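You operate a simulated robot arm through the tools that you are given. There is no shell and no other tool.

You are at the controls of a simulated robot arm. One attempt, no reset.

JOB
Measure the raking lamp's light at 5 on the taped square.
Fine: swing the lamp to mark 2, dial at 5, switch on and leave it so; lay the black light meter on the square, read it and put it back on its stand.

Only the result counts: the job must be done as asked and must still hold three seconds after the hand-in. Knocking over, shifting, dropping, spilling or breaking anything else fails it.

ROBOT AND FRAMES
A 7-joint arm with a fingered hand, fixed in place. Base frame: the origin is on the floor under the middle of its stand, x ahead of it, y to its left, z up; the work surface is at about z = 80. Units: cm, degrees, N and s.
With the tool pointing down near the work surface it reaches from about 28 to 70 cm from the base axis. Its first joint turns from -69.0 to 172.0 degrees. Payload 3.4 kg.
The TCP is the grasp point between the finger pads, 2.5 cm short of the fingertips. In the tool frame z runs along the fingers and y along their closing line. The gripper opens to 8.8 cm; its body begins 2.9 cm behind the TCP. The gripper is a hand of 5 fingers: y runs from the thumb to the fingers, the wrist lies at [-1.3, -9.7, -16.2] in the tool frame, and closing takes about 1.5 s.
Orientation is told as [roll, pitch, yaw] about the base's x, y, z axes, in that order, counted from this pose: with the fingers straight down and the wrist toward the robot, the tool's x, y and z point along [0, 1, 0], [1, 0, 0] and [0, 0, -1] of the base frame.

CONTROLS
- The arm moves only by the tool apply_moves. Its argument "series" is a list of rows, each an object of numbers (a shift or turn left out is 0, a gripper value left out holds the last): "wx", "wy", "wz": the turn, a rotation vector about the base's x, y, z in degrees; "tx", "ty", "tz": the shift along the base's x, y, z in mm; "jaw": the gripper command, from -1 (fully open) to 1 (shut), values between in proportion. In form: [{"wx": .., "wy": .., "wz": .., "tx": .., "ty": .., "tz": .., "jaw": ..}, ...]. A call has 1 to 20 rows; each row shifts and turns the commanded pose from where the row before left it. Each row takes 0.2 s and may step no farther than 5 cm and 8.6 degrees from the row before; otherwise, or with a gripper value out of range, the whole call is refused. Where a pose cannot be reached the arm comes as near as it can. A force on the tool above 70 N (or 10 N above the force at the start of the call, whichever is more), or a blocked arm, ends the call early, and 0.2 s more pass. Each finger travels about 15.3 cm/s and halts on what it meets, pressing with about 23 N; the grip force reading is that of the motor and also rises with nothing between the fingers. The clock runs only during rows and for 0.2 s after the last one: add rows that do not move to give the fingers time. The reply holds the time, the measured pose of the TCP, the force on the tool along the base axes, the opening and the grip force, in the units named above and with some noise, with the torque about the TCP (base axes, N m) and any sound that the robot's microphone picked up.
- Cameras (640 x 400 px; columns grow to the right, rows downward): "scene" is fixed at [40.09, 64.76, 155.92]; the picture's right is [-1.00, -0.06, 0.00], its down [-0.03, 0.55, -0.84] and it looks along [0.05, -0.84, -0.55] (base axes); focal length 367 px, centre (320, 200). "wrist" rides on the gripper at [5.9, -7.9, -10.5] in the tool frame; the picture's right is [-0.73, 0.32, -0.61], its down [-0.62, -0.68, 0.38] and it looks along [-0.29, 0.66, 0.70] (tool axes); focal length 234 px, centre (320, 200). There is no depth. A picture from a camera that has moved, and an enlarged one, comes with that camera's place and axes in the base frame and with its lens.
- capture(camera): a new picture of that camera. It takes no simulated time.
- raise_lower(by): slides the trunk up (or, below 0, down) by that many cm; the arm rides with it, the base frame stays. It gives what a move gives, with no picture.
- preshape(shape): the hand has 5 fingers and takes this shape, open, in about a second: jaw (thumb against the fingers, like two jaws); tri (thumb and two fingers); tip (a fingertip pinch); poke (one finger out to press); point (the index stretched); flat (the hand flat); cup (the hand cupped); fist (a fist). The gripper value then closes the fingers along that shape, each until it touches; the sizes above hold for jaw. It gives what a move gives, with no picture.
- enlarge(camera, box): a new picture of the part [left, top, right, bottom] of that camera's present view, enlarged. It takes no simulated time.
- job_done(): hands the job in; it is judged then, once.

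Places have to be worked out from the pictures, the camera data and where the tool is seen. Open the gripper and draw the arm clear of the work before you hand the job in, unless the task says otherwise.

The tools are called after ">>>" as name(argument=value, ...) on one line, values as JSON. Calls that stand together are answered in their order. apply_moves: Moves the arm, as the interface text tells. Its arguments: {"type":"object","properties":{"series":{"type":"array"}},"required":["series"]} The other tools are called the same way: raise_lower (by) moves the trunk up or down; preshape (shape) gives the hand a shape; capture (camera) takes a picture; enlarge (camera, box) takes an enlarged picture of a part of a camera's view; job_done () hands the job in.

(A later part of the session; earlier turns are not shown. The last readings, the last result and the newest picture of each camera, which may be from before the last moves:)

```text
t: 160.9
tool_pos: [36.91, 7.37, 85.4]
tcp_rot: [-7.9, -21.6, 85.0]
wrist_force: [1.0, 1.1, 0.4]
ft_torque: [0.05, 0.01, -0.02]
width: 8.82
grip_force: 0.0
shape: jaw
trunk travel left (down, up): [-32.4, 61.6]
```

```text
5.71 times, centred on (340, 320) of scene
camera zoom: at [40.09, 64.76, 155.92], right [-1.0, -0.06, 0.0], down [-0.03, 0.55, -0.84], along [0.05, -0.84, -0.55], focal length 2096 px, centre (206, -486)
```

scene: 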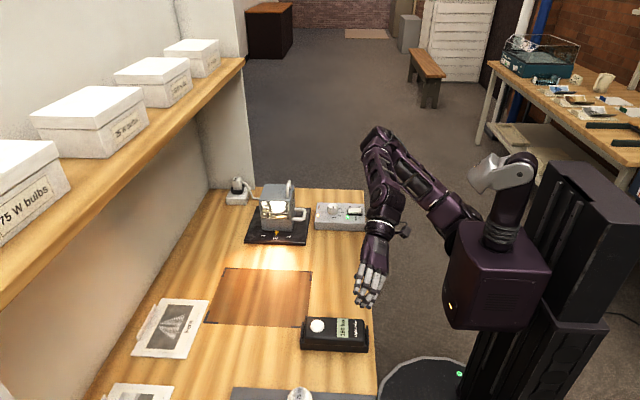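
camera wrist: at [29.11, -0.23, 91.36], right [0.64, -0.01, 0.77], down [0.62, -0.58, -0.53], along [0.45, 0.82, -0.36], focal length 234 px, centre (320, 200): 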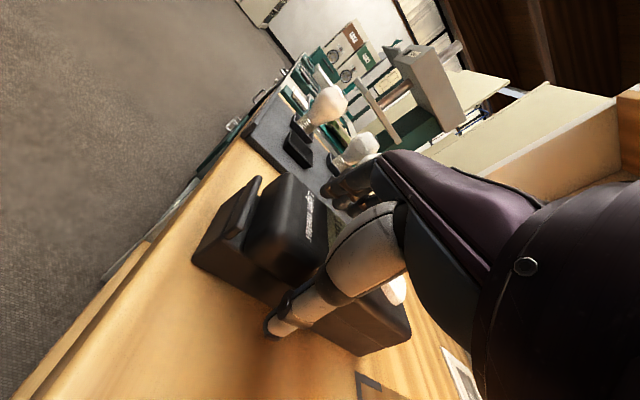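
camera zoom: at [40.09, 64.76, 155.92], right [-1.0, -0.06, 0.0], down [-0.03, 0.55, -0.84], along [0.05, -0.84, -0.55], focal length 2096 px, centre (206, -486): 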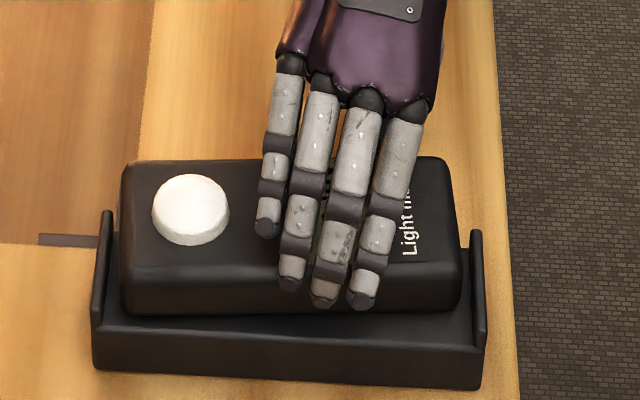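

The meter has moved about 1.9 cm, to centre y≈8.3, and the stand is still in place. Now I'll back off slightly and reduce the sideways lean to about 10° while raising a little, keeping the fingers around the meter.

>>> apply_moves(series=[{"ty": 4}, {"wx": -2.7, "tz": 2.5, "ty": 0.5}, {"wx": -2.7, "tz": 2.5, "ty": 0.5}, {"wx": -2.7, "tz": 2.5}, {"wx": -2.7, "tz": 2.5}, {}])

>>> enlarge(camera="scene", box=[300, 285, 380, 355])

>>> capture(camera="wrist")

```text
t: 162.3
tool_pos: [36.28, 7.36, 86.03]
tcp_rot: [-8.9, -11.0, 85.1]
wrist_force: [-0.1, 0.3, 0.8]
ft_torque: [0.04, 0.0, -0.01]
width: 8.8
grip_force: 0.1
shape: jaw
out of reach, approached as far as the arm can: row 3, 5
trunk travel left (down, up): [-32.4, 61.6]
```

```text
5.71 times, centred on (340, 320) of scene
camera zoom: at [40.09, 64.76, 155.92], right [-1.0, -0.06, 0.0], down [-0.03, 0.55, -0.84], along [0.05, -0.84, -0.55], focal length 2096 px, centre (206, -486)
```

zoom: 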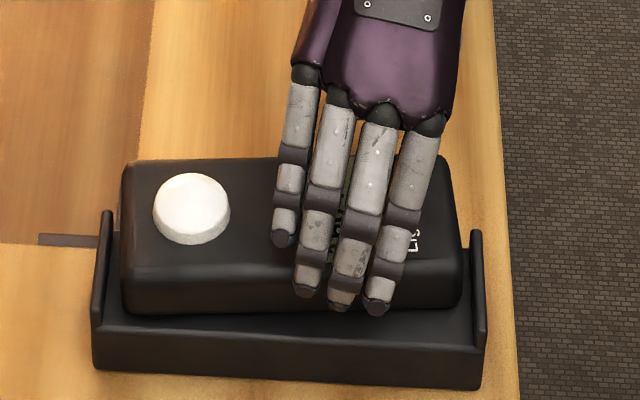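

```text
taken
camera wrist: at [28.26, -1.66, 93.83], right [0.64, 0.13, 0.76], down [0.62, -0.67, -0.41], along [0.46, 0.73, -0.51], focal length 234 px, centre (320, 200)
```

wrist: 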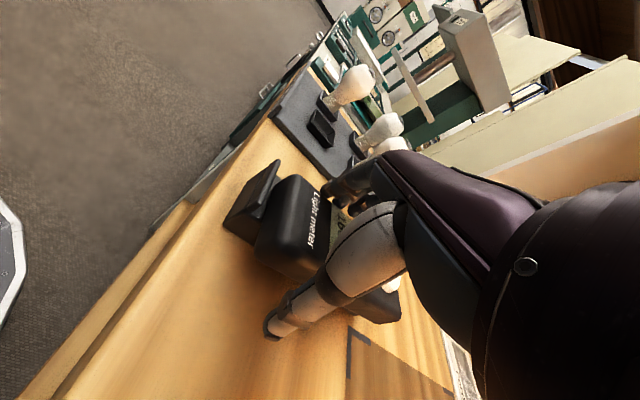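

The meter now overhangs the stand on the thumb side, so the thumb can't touch the stand. I'll lower 5 mm for better purchase and close the grip gradually.

>>> apply_moves(series=[{"tz": -5}, {"jaw": -0.7}, {"jaw": -0.4}, {"jaw": -0.1}, {"jaw": 0.2}, {"jaw": 0.5}, {"jaw": 0.8}, {"jaw": 1}, {}, {}])

>>> enlarge(camera="scene", box=[300, 285, 380, 355])

>>> enlarge(camera="wrist", box=[200, 140, 460, 360])

```text
t: 164.5
tool_pos: [36.08, 7.33, 85.59]
tcp_rot: [-8.7, -10.8, 85.4]
wrist_force: [-0.3, -0.2, -0.1]
ft_torque: [0.02, -0.04, 0.02]
width: 5.76
grip_force: 22.9
shape: jaw
trunk travel left (down, up): [-32.4, 61.6]
```

```text
5.71 times, centred on (340, 320) of scene
camera zoom: at [40.09, 64.76, 155.92], right [-1.0, -0.06, 0.0], down [-0.03, 0.55, -0.84], along [0.05, -0.84, -0.55], focal length 2096 px, centre (206, -486)
```

zoom: 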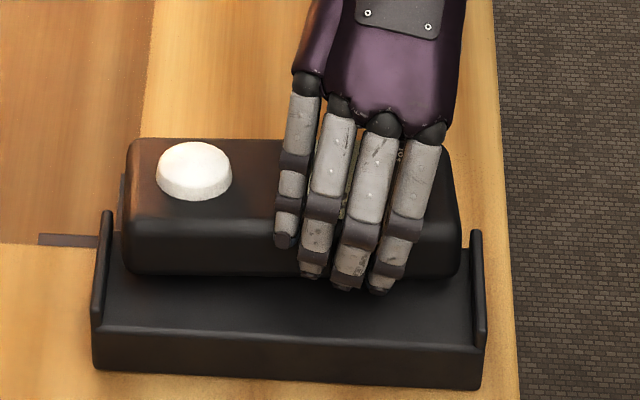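

```text
1.82 times, centred on (330, 250) of wrist
camera zoom: at [28.24, -1.72, 93.34], right [0.64, 0.13, 0.76], down [0.62, -0.67, -0.41], along [0.45, 0.73, -0.51], focal length 426 px, centre (302, 109)
```

zoom: 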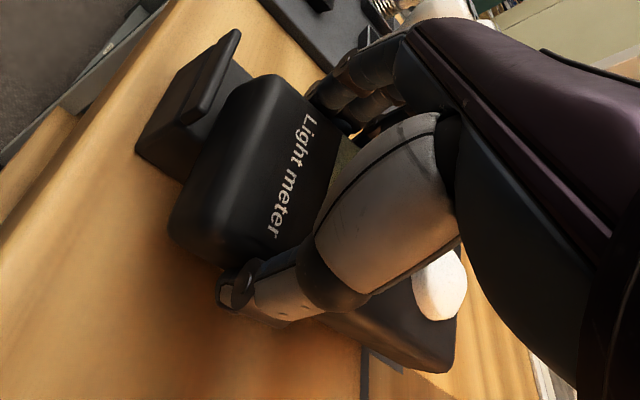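

The meter is held (width 5.8 cm, 23 N); the closing pulled it a bit further toward the thumb. I'll lift gently 3 cm and check that it stays in the hand and the stand stays put.

>>> apply_moves(series=[{"tz": 4}, {"tz": 6}, {"tz": 10}, {"tz": 10}, {}])

>>> enlarge(camera="scene", box=[290, 265, 390, 355])

>>> capture(camera="wrist")

```text
t: 165.7
tool_pos: [35.68, 6.8, 88.24]
tcp_rot: [-8.8, -11.0, 85.1]
wrist_force: [-0.1, 0.2, -1.6]
ft_torque: [-0.03, 0.07, 0.02]
width: 5.74
grip_force: 23.0
shape: jaw
out of reach, approached as far as the arm can: row 3, 4
trunk travel left (down, up): [-32.4, 61.6]
```

```text
4.44 times, centred on (340, 310) of scene
camera zoom: at [40.09, 64.76, 155.92], right [-1.0, -0.06, 0.0], down [-0.03, 0.55, -0.84], along [0.05, -0.84, -0.55], focal length 1631 px, centre (231, -289)
```

zoom: 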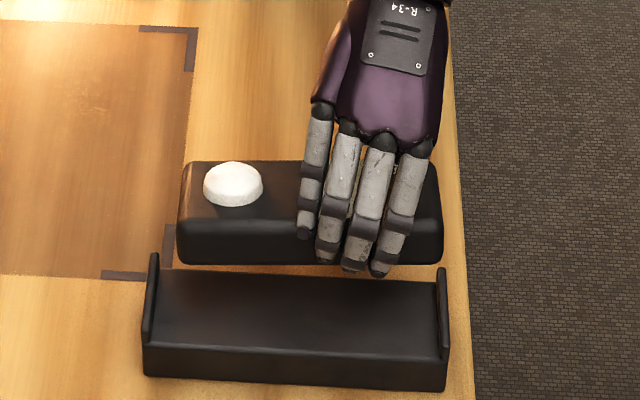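

```text
taken
camera wrist: at [27.64, -2.13, 96.02], right [0.64, 0.13, 0.76], down [0.62, -0.67, -0.41], along [0.46, 0.73, -0.51], focal length 234 px, centre (320, 200)
```

wrist: 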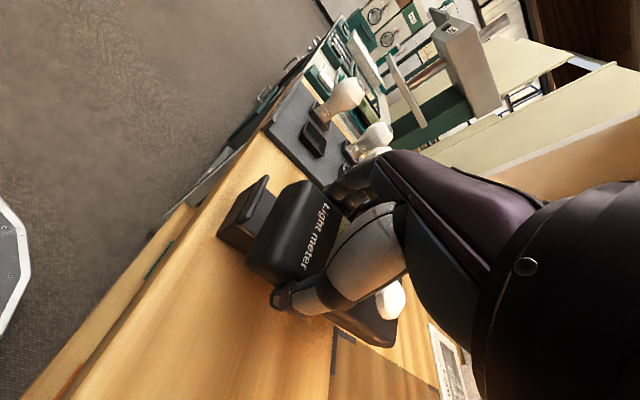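

The meter is lifted and the stand is unmoved. I'll raise the trunk 8 cm for clearance and then move toward the square, letting the yaw reduce as the arm extends.

>>> raise_lower(by=8)

>>> apply_moves(series=[{"tx": 10, "ty": -10}, {"tx": 20, "ty": -10, "wz": -4}, {"tx": 25, "ty": -10, "wz": -4}, {"tx": 25, "ty": -10, "wz": -4}, {"tx": 25, "ty": -10, "wz": -4}, {"tx": 25, "ty": -10, "wz": -4}, {"tx": 20, "ty": -10, "wz": -4}, {}])

>>> capture(camera="scene")

```text
t: 166.9
tool_pos: [35.71, 6.89, 96.28]
tcp_rot: [-8.7, -11.0, 85.3]
wrist_force: [0.4, 0.4, -1.3]
ft_torque: [-0.01, 0.08, -0.01]
width: 5.71
grip_force: 22.6
shape: jaw
trunk travel left (down, up): [-40.4, 53.6]
```

```text
t: 168.7
tool_pos: [49.84, 0.35, 96.07]
tcp_rot: [-8.7, -11.0, 61.1]
wrist_force: [-1.3, 0.5, -2.0]
ft_torque: [0.03, 0.07, 0.01]
width: 5.74
grip_force: 23.1
shape: jaw
out of reach, approached as far as the arm can: row 1
trunk travel left (down, up): [-40.4, 53.6]
```

```text
taken
```

scene: 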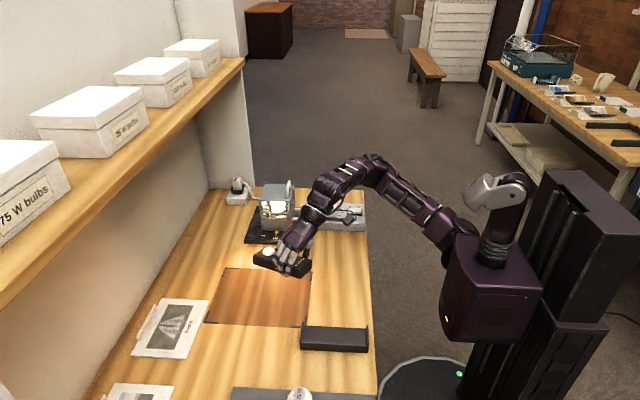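

I'll check the meter's attitude in the hand before placing it.

>>> enlarge(camera="scene", box=[230, 220, 340, 300])

>>> capture(camera="wrist")

```text
5.00 times, centred on (285, 260) of scene
camera zoom: at [40.09, 64.76, 155.92], right [-1.0, -0.06, 0.0], down [-0.03, 0.55, -0.84], along [0.05, -0.84, -0.55], focal length 1834 px, centre (495, -100)
```

zoom: 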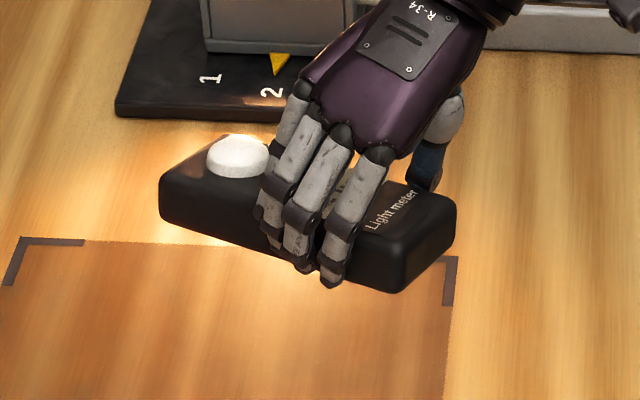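

```text
taken
camera wrist: at [38.84, -4.54, 103.8], right [0.64, -0.14, 0.76], down [0.29, -0.86, -0.41], along [0.71, 0.48, -0.51], focal length 234 px, centre (320, 200)
```

wrist: 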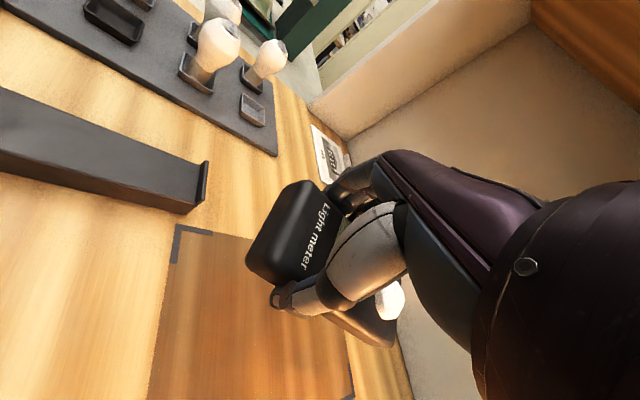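

The meter is level lengthwise and only slightly tipped toward the thumb side. I'll move it over the middle of the square, take out a few degrees of that tip, and descend to just above the table.

>>> apply_moves(series=[{"tx": 20, "ty": -8}, {"tx": 20, "ty": -8, "wx": -2.5, "wy": 1.1}, {"tx": 17, "ty": -7, "wx": -2.5, "wy": 1.1}, {"tz": -25}, {"tz": -25}, {"tz": -25}, {"tz": -15}, {}])

>>> enlarge(camera="scene", box=[200, 220, 340, 340])

>>> capture(camera="wrist")

```text
t: 170.5
tool_pos: [50.15, 1.05, 85.46]
tcp_rot: [-9.1, -5.6, 61.3]
wrist_force: [0.2, -0.7, -1.7]
ft_torque: [0.05, 0.08, 0.01]
width: 5.73
grip_force: 23.1
shape: jaw
out of reach, approached as far as the arm can: row 1, 2, 3
trunk travel left (down, up): [-40.4, 53.6]
```

```text
3.33 times, centred on (270, 280) of scene
camera zoom: at [40.09, 64.76, 155.92], right [-1.0, -0.06, 0.0], down [-0.03, 0.55, -0.84], along [0.05, -0.84, -0.55], focal length 1223 px, centre (487, -67)
```

zoom: 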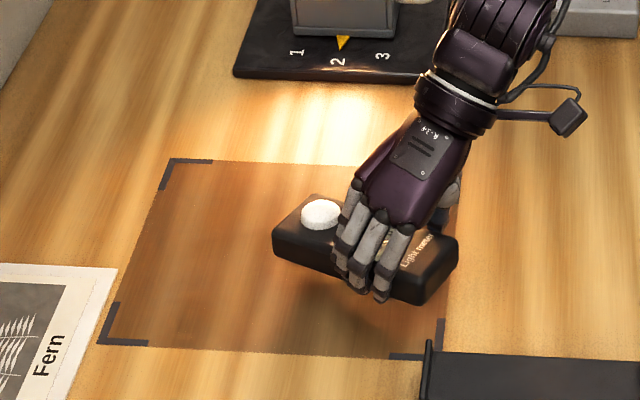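

```text
taken
camera wrist: at [39.47, -3.16, 93.97], right [0.66, -0.08, 0.74], down [0.28, -0.9, -0.34], along [0.69, 0.44, -0.57], focal length 234 px, centre (320, 200)
```

wrist: 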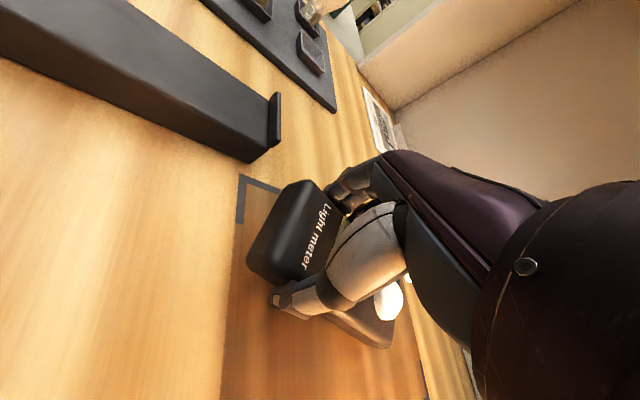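

x was limited at yaw 61. I'll rise slightly, reduce the yaw further and move deeper into the square.

>>> apply_moves(series=[{"tz": 25, "wz": -4}, {"tz": 10, "wz": -5, "tx": 5, "ty": -5}, {"wz": -5, "tx": 10, "ty": -10}, {"wz": -4, "tx": 15, "ty": -10}, {"tx": 15, "ty": -5}, {"tx": 10, "ty": -5}, {}])

>>> enlarge(camera="scene", box=[200, 220, 340, 340])

```text
t: 172.1
tool_pos: [55.44, -2.44, 88.98]
tcp_rot: [-9.2, -5.6, 43.2]
wrist_force: [-0.3, -0.3, -1.2]
ft_torque: [0.03, 0.08, 0.0]
width: 5.73
grip_force: 22.9
shape: jaw
trunk travel left (down, up): [-40.4, 53.6]
```

```text
3.33 times, centred on (270, 280) of scene
camera zoom: at [40.09, 64.76, 155.92], right [-1.0, -0.06, 0.0], down [-0.03, 0.55, -0.84], along [0.05, -0.84, -0.55], focal length 1223 px, centre (487, -67)
```

zoom: 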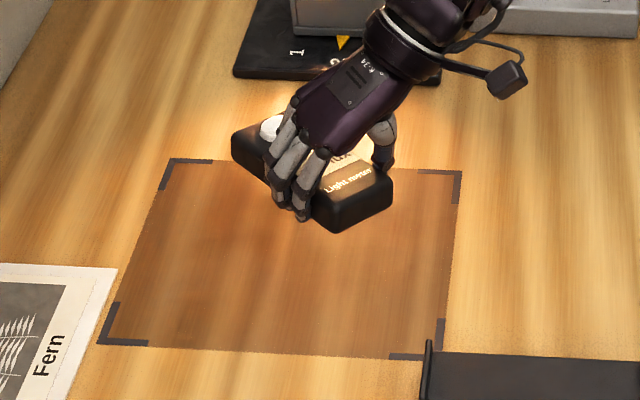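

The meter centre is about (58.3,-4.8), inside the square. I'll shift it 1.2 cm toward the centre and descend carefully.

>>> apply_moves(series=[{"ty": 12}, {"tz": -15}, {"tz": -15}, {"tz": -10}, {"tz": -6}, {}])

>>> enlarge(camera="scene", box=[200, 220, 340, 340])

>>> enlarge(camera="wrist", box=[200, 140, 460, 360])

```text
t: 173.5
tool_pos: [55.64, -2.46, 84.48]
tcp_rot: [-9.2, -5.6, 43.2]
wrist_force: [-0.2, 0.9, -2.0]
ft_torque: [0.06, 0.07, -0.02]
width: 5.68
grip_force: 23.1
shape: jaw
out of reach, approached as far as the arm can: row 1
trunk travel left (down, up): [-40.4, 53.6]
```

```text
3.33 times, centred on (270, 280) of scene
camera zoom: at [40.09, 64.76, 155.92], right [-1.0, -0.06, 0.0], down [-0.03, 0.55, -0.84], along [0.05, -0.84, -0.55], focal length 1223 px, centre (487, -67)
```

zoom: 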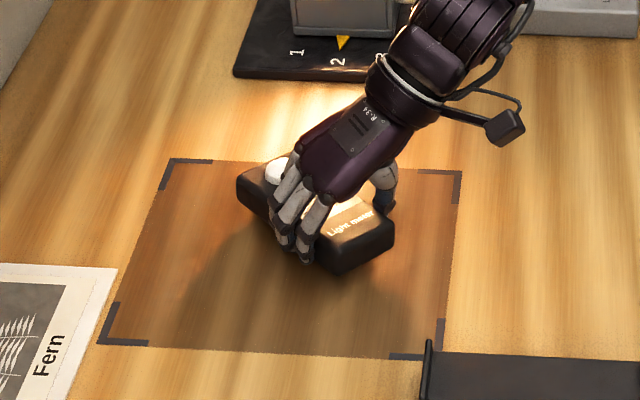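

```text
1.82 times, centred on (330, 250) of wrist
camera zoom: at [44.27, -3.16, 93.02], right [0.61, -0.28, 0.74], down [-0.01, -0.94, -0.34], along [0.79, 0.2, -0.57], focal length 426 px, centre (302, 109)
```

zoom: 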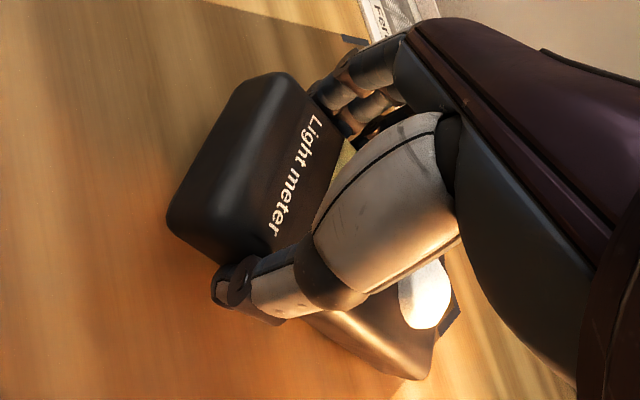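

It is inside the square, just above the table. I'll continue down in small steps until contact shows.

>>> apply_moves(series=[{"tz": -4}, {"tz": -4}, {}])

>>> apply_moves(series=[{"tz": -3}, {}])

>>> enlarge(camera="scene", box=[240, 240, 320, 310])

```text
t: 174.3
tool_pos: [55.59, -2.47, 83.64]
tcp_rot: [-9.2, -5.6, 43.3]
wrist_force: [-1.0, 0.6, -0.5]
ft_torque: [-0.06, -0.06, 0.01]
width: 5.72
grip_force: 22.9
shape: jaw
trunk travel left (down, up): [-40.4, 53.6]
```

```text
t: 174.9
tool_pos: [55.58, -2.56, 83.34]
tcp_rot: [-9.3, -5.6, 43.3]
wrist_force: [-0.3, 0.1, 1.2]
ft_torque: [-0.1, -0.04, 0.05]
width: 5.71
grip_force: 23.7
shape: jaw
trunk travel left (down, up): [-40.4, 53.6]
```

```text
5.71 times, centred on (280, 275) of scene
camera zoom: at [40.09, 64.76, 155.92], right [-1.0, -0.06, 0.0], down [-0.03, 0.55, -0.84], along [0.05, -0.84, -0.55], focal length 2096 px, centre (549, -229)
```

zoom: 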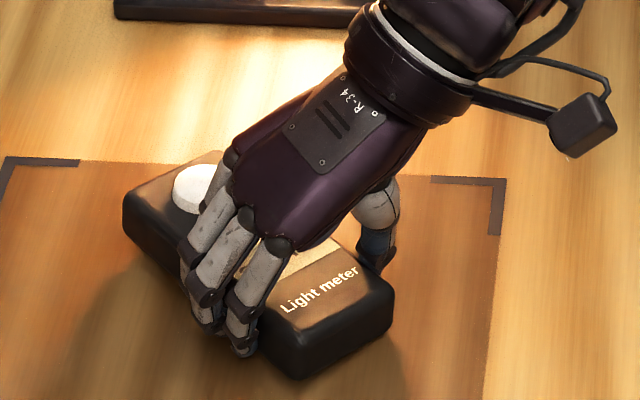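

The vertical force went from -2 to +1.2 N, so the meter is touching the table. I'll lower 2 mm more so it sits, then open.

>>> apply_moves(series=[{"tz": -2}, {}])

>>> apply_moves(series=[{"jaw": 0.6}, {"jaw": 0.2}, {"jaw": -0.2}, {"jaw": -0.4}, {"jaw": -0.6}, {"jaw": -0.8}, {"jaw": -1}, {}, {}])

>>> enlarge(camera="scene", box=[240, 240, 320, 310])

```text
t: 175.5
tool_pos: [55.58, -2.47, 83.29]
tcp_rot: [-9.3, -5.7, 43.4]
wrist_force: [2.5, 1.7, 7.8]
ft_torque: [-0.22, 0.06, 0.03]
width: 5.67
grip_force: 23.0
shape: jaw
trunk travel left (down, up): [-40.4, 53.6]
```

```text
t: 177.5
tool_pos: [55.59, -2.58, 83.13]
tcp_rot: [-9.3, -5.6, 43.2]
wrist_force: [0.4, 0.3, -0.3]
ft_torque: [-0.02, -0.01, 0.0]
width: 8.75
grip_force: 0.0
shape: jaw
trunk travel left (down, up): [-40.4, 53.6]
```

```text
5.71 times, centred on (280, 275) of scene
camera zoom: at [40.09, 64.76, 155.92], right [-1.0, -0.06, 0.0], down [-0.03, 0.55, -0.84], along [0.05, -0.84, -0.55], focal length 2096 px, centre (549, -229)
```

zoom: 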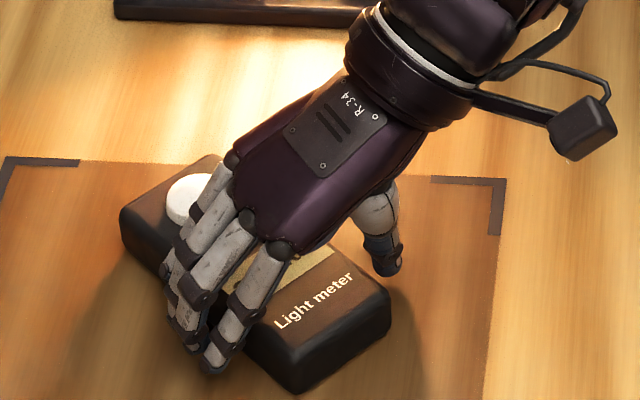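

Released, and the forces are back to zero. I'll rise straight up with the trunk and then look at the meter.

>>> raise_lower(by=10)

>>> capture(camera="scene")

>>> enlarge(camera="scene", box=[200, 240, 330, 340])

```text
t: 178.8
tool_pos: [55.59, -2.54, 93.12]
tcp_rot: [-9.2, -5.7, 43.2]
wrist_force: [0.4, 0.5, -0.2]
ft_torque: [0.0, 0.0, -0.03]
width: 8.77
grip_force: 0.1
shape: jaw
trunk travel left (down, up): [-50.4, 43.6]
```

```text
taken
```

scene: 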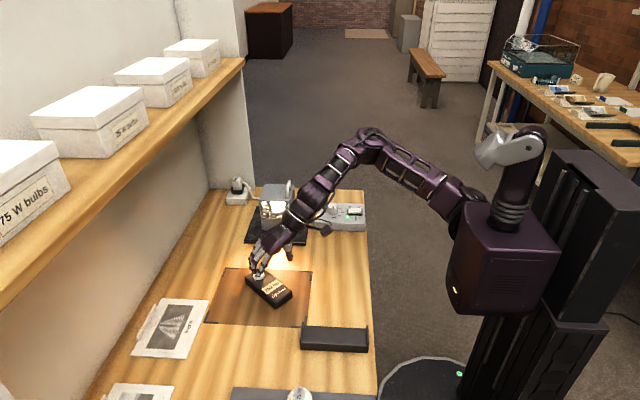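

```text
4.00 times, centred on (265, 290) of scene
camera zoom: at [40.09, 64.76, 155.92], right [-1.0, -0.06, 0.0], down [-0.03, 0.55, -0.84], along [0.05, -0.84, -0.55], focal length 1468 px, centre (540, -160)
```

zoom: 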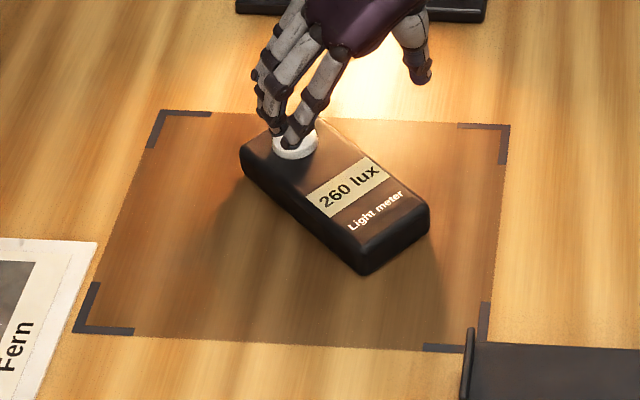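

The meter reads 260 lux but the hand is shading the sensor. I'll draw the hand back out of the light path to take a clean reading.

>>> apply_moves(series=[{"tz": 25, "tx": -10}, {"tx": -30, "tz": 10}, {"tx": -30, "ty": -5}, {"tx": -30, "ty": -10}, {"tx": -20, "ty": -10}, {}])

>>> capture(camera="scene")

>>> enlarge(camera="scene", box=[200, 240, 330, 340])

```text
t: 180.2
tool_pos: [43.6, -5.12, 96.5]
tcp_rot: [-9.2, -5.6, 43.3]
wrist_force: [0.1, 0.5, 0.3]
ft_torque: [0.01, 0.0, -0.01]
width: 8.77
grip_force: 0.1
shape: jaw
trunk travel left (down, up): [-50.4, 43.6]
```

```text
taken
```

scene: 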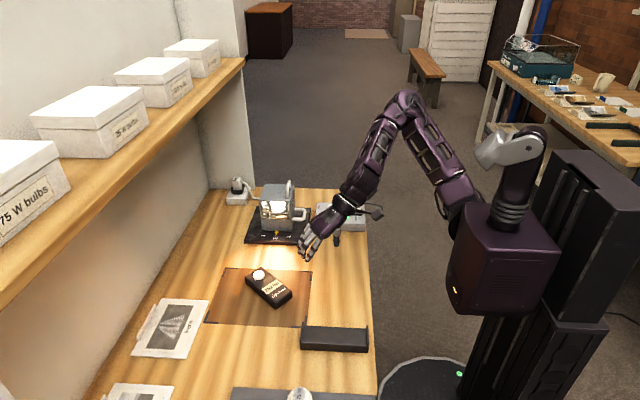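

```text
4.00 times, centred on (265, 290) of scene
camera zoom: at [40.09, 64.76, 155.92], right [-1.0, -0.06, 0.0], down [-0.03, 0.55, -0.84], along [0.05, -0.84, -0.55], focal length 1468 px, centre (540, -160)
```

zoom: 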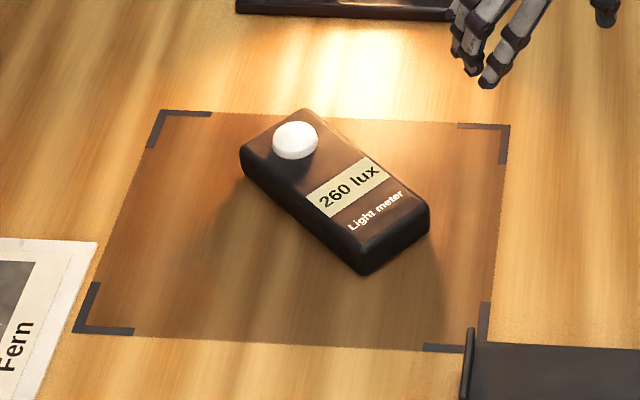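

The meter lies flat and fully inside the square, with the hand clear of the light. I'll wait a couple of seconds and read the display again, larger.

>>> apply_moves(series=[{}, {}, {}, {}, {}, {}, {}, {}, {}, {}, {}, {}])

>>> enlarge(camera="scene", box=[255, 262, 300, 305])

>>> capture(camera="wrist")

>>> enlarge(camera="scene", box=[230, 180, 380, 260])

```text
t: 182.8
tool_pos: [43.67, -4.99, 96.43]
tcp_rot: [-9.2, -5.6, 43.2]
wrist_force: [0.9, 0.7, -0.3]
ft_torque: [-0.02, 0.03, 0.03]
width: 8.75
grip_force: 0.1
shape: jaw
trunk travel left (down, up): [-50.4, 43.6]
```

```text
9.30 times, centred on (278, 284) of scene
camera zoom: at [40.09, 64.76, 155.92], right [-1.0, -0.06, 0.0], down [-0.03, 0.55, -0.84], along [0.05, -0.84, -0.55], focal length 3413 px, centre (715, -577)
```

zoom: 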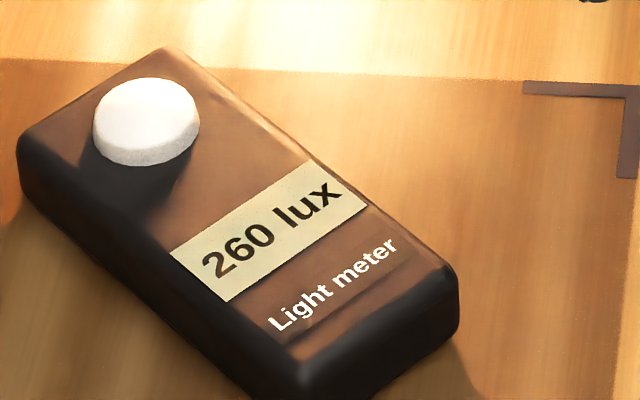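

```text
taken
camera wrist: at [32.25, -5.71, 104.97], right [0.61, -0.28, 0.74], down [-0.01, -0.94, -0.34], along [0.79, 0.2, -0.57], focal length 234 px, centre (320, 200)
```

wrist: 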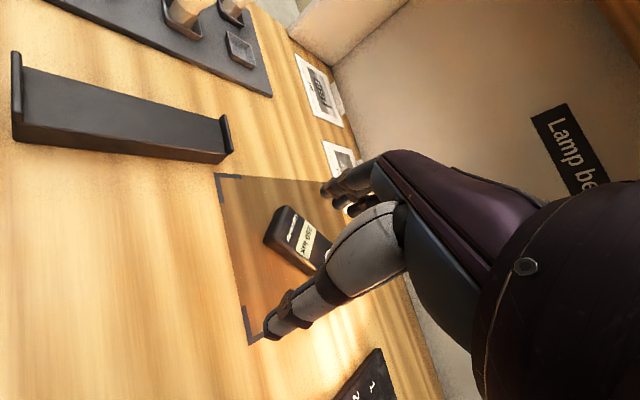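

```text
4.27 times, centred on (305, 220) of scene
camera zoom: at [40.09, 64.76, 155.92], right [-1.0, -0.06, 0.0], down [-0.03, 0.55, -0.84], along [0.05, -0.84, -0.55], focal length 1565 px, centre (384, 115)
```

zoom: 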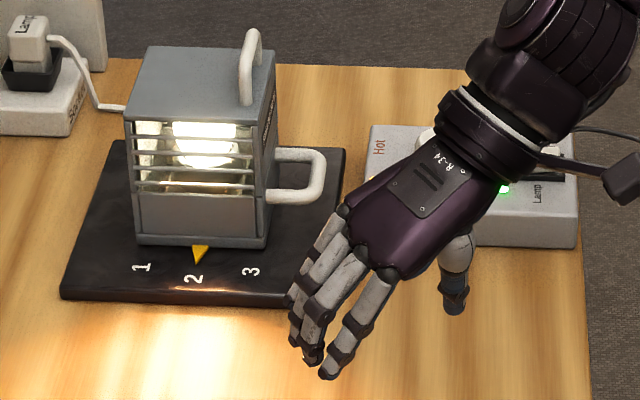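

The display reads a steady 260 lux with the lamp at mark 2 and the dial at 5. The meter's centre is about (58.0,-4.2) at yaw -41°. I'll go back above it with about 12° of sideways lean to pick it up.

>>> apply_moves(series=[{"tx": 25, "ty": 5}, {"tx": 25, "ty": 5, "wx": 2.2, "wy": -2.35}, {"tx": 25, "ty": 4, "wx": 2.2, "wy": -2.35}, {"tx": 25, "ty": 4}, {"tx": 25, "ty": 4}, {}])

>>> raise_lower(by=-7)

>>> enlarge(camera="scene", box=[230, 230, 320, 310])

>>> capture(camera="wrist")

```text
t: 184.2
tool_pos: [56.24, -2.71, 96.75]
tcp_rot: [-9.3, -12.1, 43.3]
wrist_force: [0.1, 1.1, 0.2]
ft_torque: [0.02, 0.0, 0.0]
width: 8.78
grip_force: 0.0
shape: jaw
trunk travel left (down, up): [-50.4, 43.6]
```

```text
t: 185.3
tool_pos: [56.23, -2.8, 89.77]
tcp_rot: [-9.3, -12.0, 43.3]
wrist_force: [-0.2, -0.4, 0.1]
ft_torque: [0.02, 0.0, -0.02]
width: 8.73
grip_force: 0.1
shape: jaw
trunk travel left (down, up): [-43.4, 50.6]
```

```text
5.00 times, centred on (275, 270) of scene
camera zoom: at [40.09, 64.76, 155.92], right [-1.0, -0.06, 0.0], down [-0.03, 0.55, -0.84], along [0.05, -0.84, -0.55], focal length 1834 px, centre (545, -150)
```

zoom: 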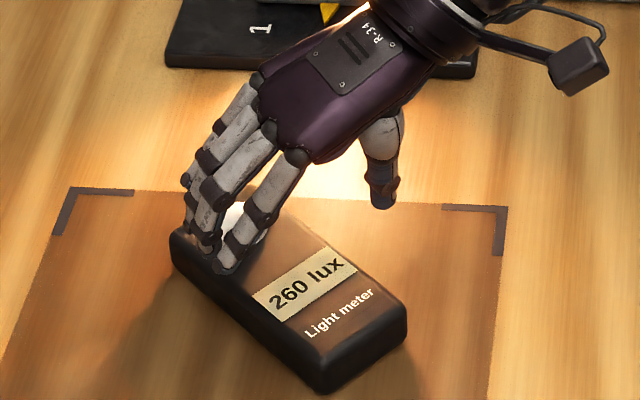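

```text
taken
camera wrist: at [44.14, -4.05, 97.24], right [0.55, -0.34, 0.77], down [0.02, -0.91, -0.41], along [0.84, 0.24, -0.49], focal length 234 px, centre (320, 200)
```

wrist: 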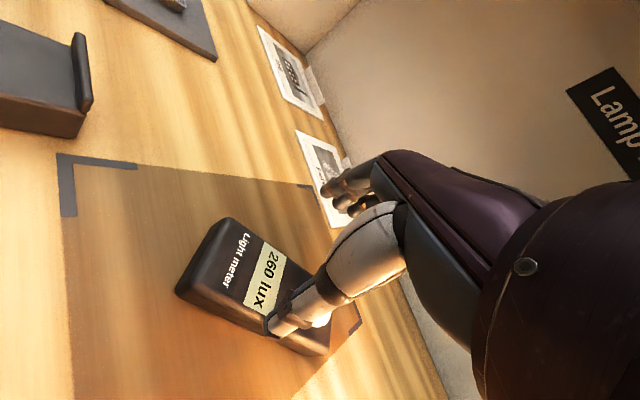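

Thumb and fingers straddle the meter evenly, at about ±4.8 cm from its centre line. I'll descend 6 cm with the trunk.

>>> raise_lower(by=-4)

>>> raise_lower(by=-2)

>>> enlarge(camera="scene", box=[230, 240, 320, 310])

```text
t: 186.1
tool_pos: [56.08, -2.79, 85.69]
tcp_rot: [-9.3, -12.1, 43.2]
wrist_force: [0.9, 0.4, 0.8]
ft_torque: [0.01, 0.01, 0.04]
width: 8.79
grip_force: 0.1
shape: jaw
trunk travel left (down, up): [-39.4, 54.6]
```

```text
t: 186.8
tool_pos: [56.18, -2.84, 83.79]
tcp_rot: [-9.4, -12.1, 43.3]
wrist_force: [-1.1, -0.2, 0.4]
ft_torque: [-0.01, 0.01, 0.01]
width: 8.81
grip_force: 0.0
shape: jaw
trunk travel left (down, up): [-37.4, 56.6]
```

```text
5.71 times, centred on (275, 275) of scene
camera zoom: at [40.09, 64.76, 155.92], right [-1.0, -0.06, 0.0], down [-0.03, 0.55, -0.84], along [0.05, -0.84, -0.55], focal length 2096 px, centre (577, -229)
```

zoom: 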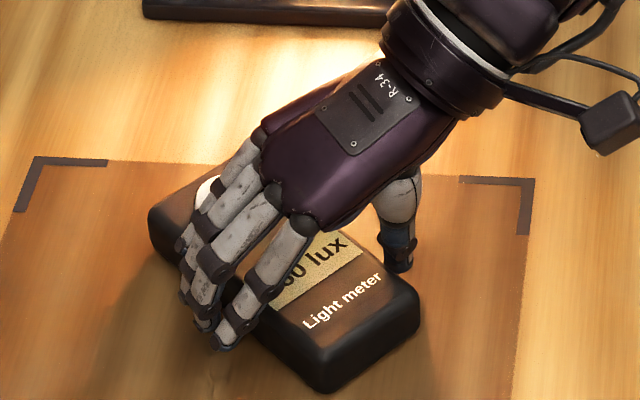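

The fingers are down on both sides without touching anything. I'll close the grip.

>>> apply_moves(series=[{"jaw": -0.7}, {"jaw": -0.4}, {"jaw": -0.1}, {"jaw": 0.2}, {"jaw": 0.5}, {"jaw": 0.8}, {"jaw": 1}, {}, {}])

>>> enlarge(camera="scene", box=[230, 240, 320, 310])

```text
t: 188.8
tool_pos: [56.2, -2.77, 83.67]
tcp_rot: [-9.4, -12.0, 43.3]
wrist_force: [0.9, -0.4, 0.5]
ft_torque: [-0.13, 0.01, -0.03]
width: 5.84
grip_force: 22.6
shape: jaw
trunk travel left (down, up): [-37.4, 56.6]
```

```text
5.71 times, centred on (275, 275) of scene
camera zoom: at [40.09, 64.76, 155.92], right [-1.0, -0.06, 0.0], down [-0.03, 0.55, -0.84], along [0.05, -0.84, -0.55], focal length 2096 px, centre (577, -229)
```

zoom: 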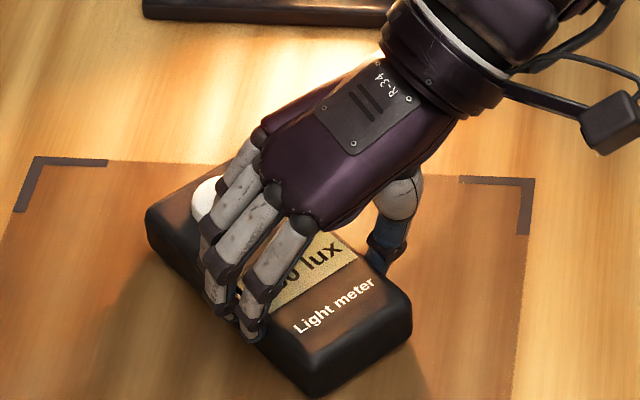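

Gripped at 5.8 cm width. I'll lift 8 cm with the trunk and check the meter's attitude.

>>> raise_lower(by=8)

>>> enlarge(camera="scene", box=[220, 220, 320, 300])

>>> capture(camera="wrist")

```text
t: 190.0
tool_pos: [56.2, -2.8, 91.71]
tcp_rot: [-9.1, -12.0, 43.2]
wrist_force: [0.4, 0.0, -1.6]
ft_torque: [0.03, 0.05, -0.01]
width: 5.81
grip_force: 23.1
shape: jaw
trunk travel left (down, up): [-45.4, 48.6]
```

```text
5.00 times, centred on (270, 260) of scene
camera zoom: at [40.09, 64.76, 155.92], right [-1.0, -0.06, 0.0], down [-0.03, 0.55, -0.84], along [0.05, -0.84, -0.55], focal length 1834 px, centre (570, -100)
```

zoom: 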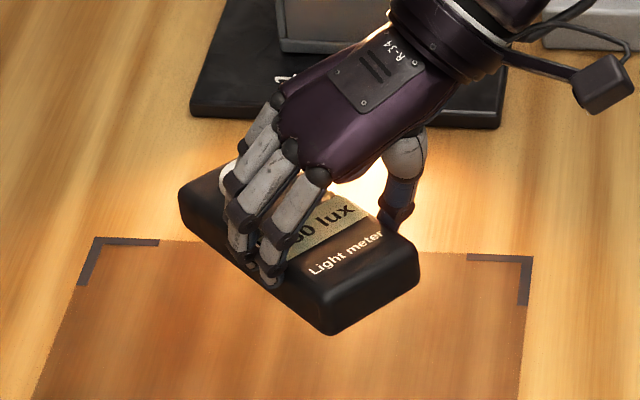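

```text
taken
camera wrist: at [44.19, -4.07, 99.21], right [0.55, -0.34, 0.77], down [0.02, -0.91, -0.41], along [0.84, 0.24, -0.49], focal length 234 px, centre (320, 200)
```

wrist: 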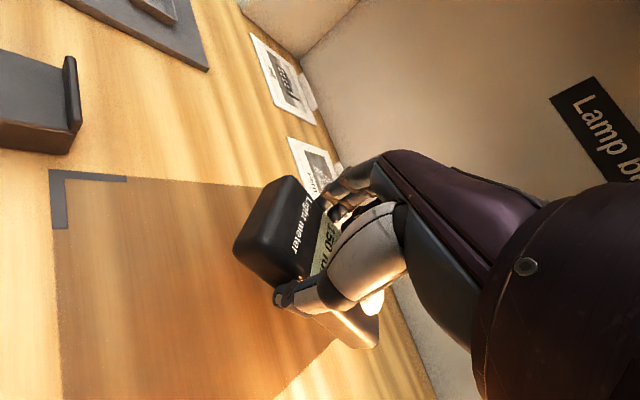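

The meter is held securely. I'll raise the hand and retrace the path back toward the stand, turning the yaw back up to about 85.

>>> apply_moves(series=[{"tz": 25}, {"tz": 25}, {"tz": 20, "tx": -10}, {"tx": -20, "ty": 5, "wz": 5}, {"tx": -25, "ty": 10, "wz": 6}, {"tx": -25, "ty": 10, "wz": 6}, {"tx": -25, "ty": 10, "wz": 6}, {"tx": -25, "ty": 10, "wz": 6}, {"tx": -25, "ty": 10, "wz": 6}, {"tx": -20, "ty": 10, "wz": 6}, {}])

>>> capture(camera="scene")

```text
t: 192.4
tool_pos: [36.35, 5.14, 98.33]
tcp_rot: [-9.3, -12.0, 84.0]
wrist_force: [-1.1, -0.8, -2.7]
ft_torque: [-0.01, 0.09, -0.03]
width: 5.82
grip_force: 22.9
shape: jaw
out of reach, approached as far as the arm can: row 9, 10
trunk travel left (down, up): [-45.4, 48.6]
```

```text
taken
```

scene: 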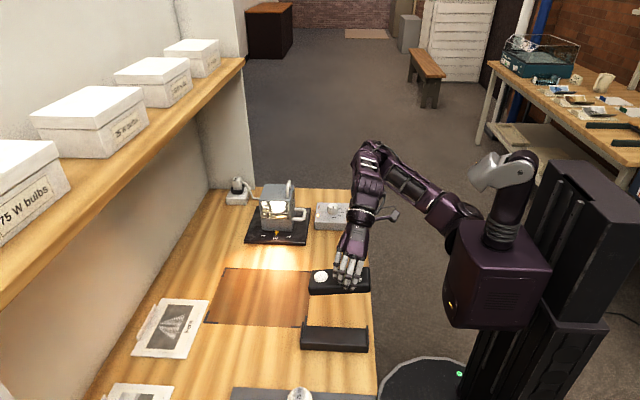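

Good posture at (36.4,5.1) and yaw 84. Now I'll add sideways lean and push toward the stand in y.

>>> apply_moves(series=[{"wx": 2.5, "ty": 10}, {"wx": 2.5, "ty": 10}, {"wx": 2.5, "ty": 10, "tx": 5}, {"ty": 5, "tx": 5}, {"ty": 5, "tx": 5}, {}])

>>> enlarge(camera="scene", box=[290, 255, 390, 355])

```text
t: 193.8
tool_pos: [37.96, 9.29, 98.22]
tcp_rot: [-8.5, -19.5, 83.9]
wrist_force: [0.5, 0.0, -2.0]
ft_torque: [-0.01, 0.04, 0.0]
width: 5.82
grip_force: 22.9
shape: jaw
trunk travel left (down, up): [-45.4, 48.6]
```

```text
4.00 times, centred on (340, 305) of scene
camera zoom: at [40.09, 64.76, 155.92], right [-1.0, -0.06, 0.0], down [-0.03, 0.55, -0.84], along [0.05, -0.84, -0.55], focal length 1468 px, centre (240, -220)
```

zoom: 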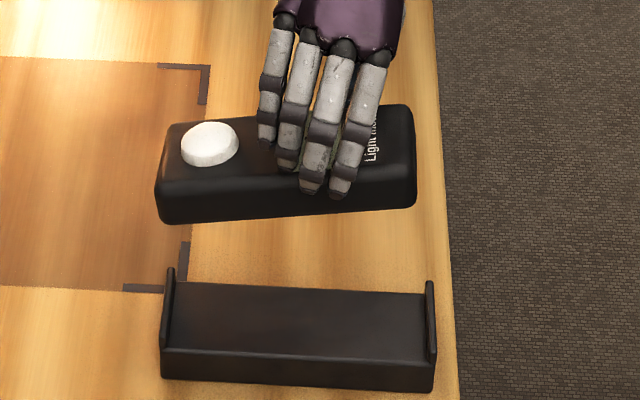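

The meter looks slightly skewed relative to the stand. I'll inspect it closely to tell a yaw error from a droop.

>>> enlarge(camera="scene", box=[300, 265, 380, 325])

>>> enlarge(camera="wrist", box=[160, 130, 460, 380])

```text
6.67 times, centred on (340, 295) of scene
camera zoom: at [40.09, 64.76, 155.92], right [-1.0, -0.06, 0.0], down [-0.03, 0.55, -0.84], along [0.05, -0.84, -0.55], focal length 2446 px, centre (187, -433)
```

zoom: 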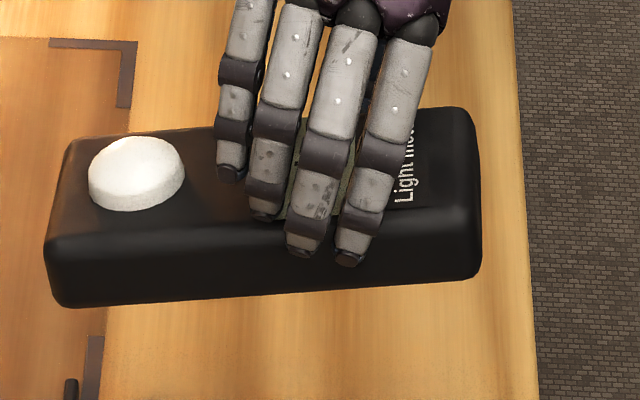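

```text
1.60 times, centred on (310, 255) of wrist
camera zoom: at [29.68, -0.56, 104.52], right [0.63, 0.0, 0.77], down [0.61, -0.61, -0.5], along [0.47, 0.79, -0.39], focal length 375 px, centre (336, 112)
```

zoom: 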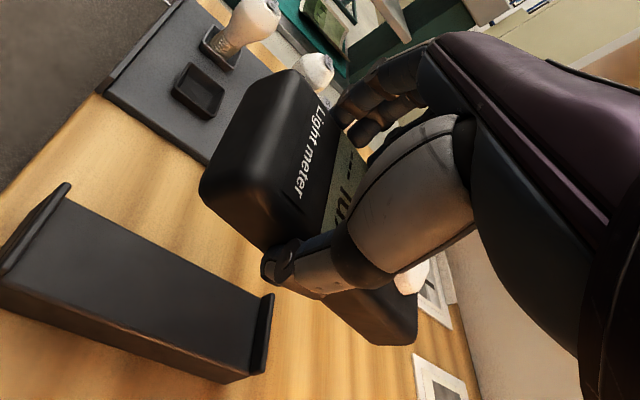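

The lateral edges look right, so there's no real yaw error. The +x end droops by about 8-9°. I'll level it by rotating the hand about y, and check.

>>> apply_moves(series=[{"wy": -4}, {"wy": -4}, {}])

>>> enlarge(camera="scene", box=[290, 265, 390, 355])

```text
t: 194.6
tool_pos: [38.01, 9.34, 98.24]
tcp_rot: [-17.1, -20.1, 86.8]
wrist_force: [-0.4, -0.5, -1.7]
ft_torque: [0.0, 0.04, -0.01]
width: 5.83
grip_force: 22.9
shape: jaw
trunk travel left (down, up): [-45.4, 48.6]
```

```text
4.44 times, centred on (340, 310) of scene
camera zoom: at [40.09, 64.76, 155.92], right [-1.0, -0.06, 0.0], down [-0.03, 0.55, -0.84], along [0.05, -0.84, -0.55], focal length 1631 px, centre (231, -289)
```

zoom: 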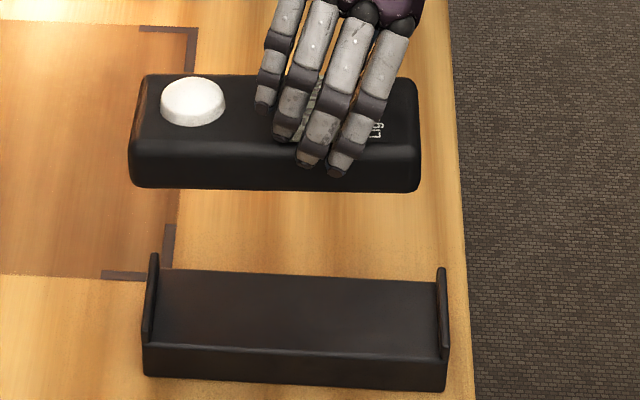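

The meter is now parallel with the stand, with a small sideways tip of about 7°. Its x-centre is about 41.1 versus the stand's 39.6, so I'll shift -1.5 cm in x and a little more in +y.

>>> apply_moves(series=[{"tx": -8, "ty": 2}, {"tx": -7, "ty": 3}, {"ty": 2}, {}])

>>> raise_lower(by=-7)

>>> enlarge(camera="scene", box=[290, 275, 390, 355])

>>> enlarge(camera="wrist", box=[160, 130, 460, 380])

```text
t: 195.6
tool_pos: [36.51, 9.78, 98.23]
tcp_rot: [-17.0, -20.1, 86.9]
wrist_force: [0.0, -0.5, -1.9]
ft_torque: [0.01, 0.08, 0.0]
width: 5.79
grip_force: 22.8
shape: jaw
trunk travel left (down, up): [-45.4, 48.6]
```

```text
t: 196.7
tool_pos: [36.48, 9.83, 91.35]
tcp_rot: [-17.0, -20.2, 86.9]
wrist_force: [0.4, 0.9, -1.5]
ft_torque: [-0.01, 0.07, 0.01]
width: 5.82
grip_force: 22.8
shape: jaw
trunk travel left (down, up): [-38.4, 55.6]
```

```text
5.00 times, centred on (340, 315) of scene
camera zoom: at [40.09, 64.76, 155.92], right [-1.0, -0.06, 0.0], down [-0.03, 0.55, -0.84], along [0.05, -0.84, -0.55], focal length 1834 px, centre (220, -375)
```

zoom: 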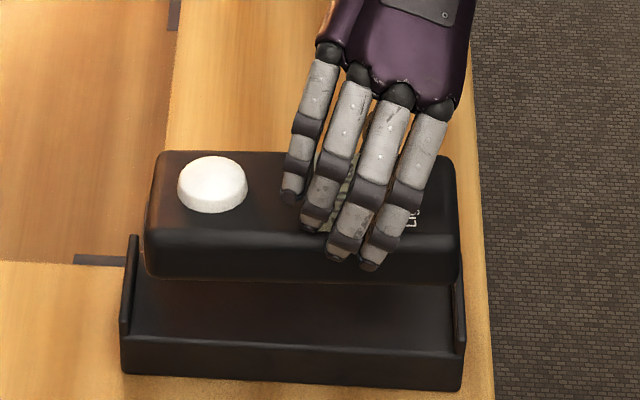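

```text
1.60 times, centred on (310, 255) of wrist
camera zoom: at [27.34, -0.1, 96.29], right [0.52, 0.0, 0.86], down [0.68, -0.61, -0.41], along [0.52, 0.79, -0.32], focal length 375 px, centre (336, 112)
```

zoom: 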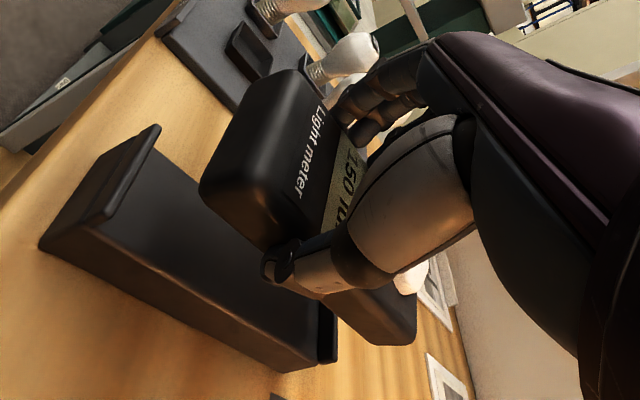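

Everything lines up: the meter spans x 32.8–46.5 within the stand's walls (32.1–47.2), and y is 9.8. I'll lower 3.5 cm with the trunk and re-check before the last bit.

>>> raise_lower(by=-3.5)

>>> enlarge(camera="scene", box=[295, 285, 385, 355])

>>> enlarge(camera="wrist", box=[160, 130, 460, 380])

```text
t: 197.4
tool_pos: [36.56, 9.79, 87.7]
tcp_rot: [-16.9, -20.1, 86.9]
wrist_force: [0.0, 0.0, -0.8]
ft_torque: [-0.02, 0.01, -0.01]
width: 5.8
grip_force: 22.7
shape: jaw
trunk travel left (down, up): [-34.9, 59.1]
```

```text
5.71 times, centred on (340, 320) of scene
camera zoom: at [40.09, 64.76, 155.92], right [-1.0, -0.06, 0.0], down [-0.03, 0.55, -0.84], along [0.05, -0.84, -0.55], focal length 2096 px, centre (206, -486)
```

zoom: 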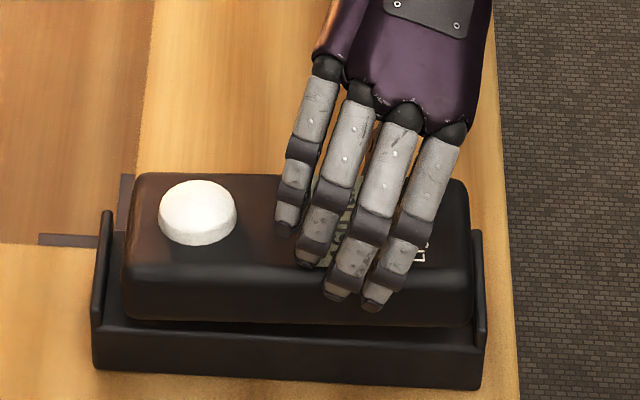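

```text
1.60 times, centred on (310, 255) of wrist
camera zoom: at [27.34, -0.1, 92.78], right [0.52, 0.0, 0.86], down [0.68, -0.61, -0.41], along [0.52, 0.79, -0.32], focal length 375 px, centre (336, 112)
```

zoom: 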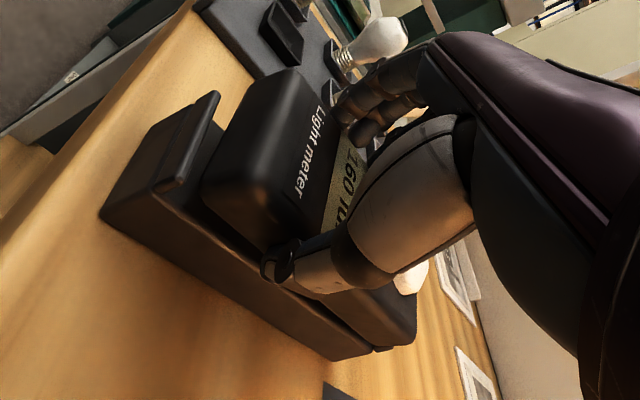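

It is in position, with light contact beginning (the weight reading dropped from -1.7 to -0.8 N). I'll nudge +3 mm in x and lower a few more millimetres until the stand carries it.

>>> apply_moves(series=[{"tx": 3}, {"tz": -2}, {}])

>>> apply_moves(series=[{"tz": -2}, {}])

>>> enlarge(camera="scene", box=[295, 285, 385, 355])

```text
t: 198.2
tool_pos: [36.8, 9.78, 87.53]
tcp_rot: [-16.9, -20.1, 86.9]
wrist_force: [0.4, 0.1, -2.1]
ft_torque: [-0.04, 0.05, 0.01]
width: 5.78
grip_force: 23.0
shape: jaw
trunk travel left (down, up): [-34.9, 59.1]
```

```text
t: 198.8
tool_pos: [36.81, 9.79, 87.27]
tcp_rot: [-16.9, -20.1, 86.9]
wrist_force: [-0.3, -0.3, -0.8]
ft_torque: [-0.01, 0.05, 0.03]
width: 5.82
grip_force: 23.0
shape: jaw
trunk travel left (down, up): [-34.9, 59.1]
```

```text
5.71 times, centred on (340, 320) of scene
camera zoom: at [40.09, 64.76, 155.92], right [-1.0, -0.06, 0.0], down [-0.03, 0.55, -0.84], along [0.05, -0.84, -0.55], focal length 2096 px, centre (206, -486)
```

zoom: 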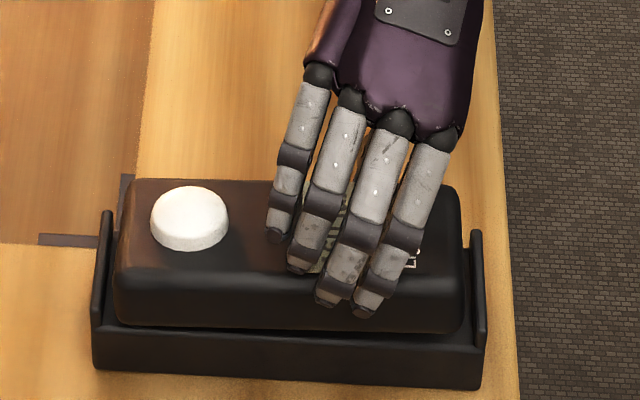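

Not quite down yet. I'll lower in 2 mm steps until the force clearly reverses.

>>> apply_moves(series=[{"tz": -2}, {}])

>>> apply_moves(series=[{"tz": -2}, {}])

>>> apply_moves(series=[{"tz": -2}, {}])

```text
t: 199.4
tool_pos: [36.76, 9.91, 87.16]
tcp_rot: [-17.0, -20.1, 86.9]
wrist_force: [-0.4, -0.4, -1.8]
ft_torque: [-0.01, 0.0, 0.04]
width: 5.81
grip_force: 22.7
shape: jaw
trunk travel left (down, up): [-34.9, 59.1]
```

```text
t: 200.0
tool_pos: [36.59, 9.77, 86.93]
tcp_rot: [-17.0, -20.2, 86.8]
wrist_force: [-0.4, -0.2, -0.5]
ft_torque: [-0.03, -0.06, -0.01]
width: 5.79
grip_force: 23.1
shape: jaw
trunk travel left (down, up): [-34.9, 59.1]
```

```text
t: 200.6
tool_pos: [36.79, 9.77, 86.68]
tcp_rot: [-16.9, -20.1, 86.9]
wrist_force: [-0.2, 1.1, 4.6]
ft_torque: [-0.06, -0.02, -0.03]
width: 5.82
grip_force: 23.0
shape: jaw
trunk travel left (down, up): [-34.9, 59.1]
```

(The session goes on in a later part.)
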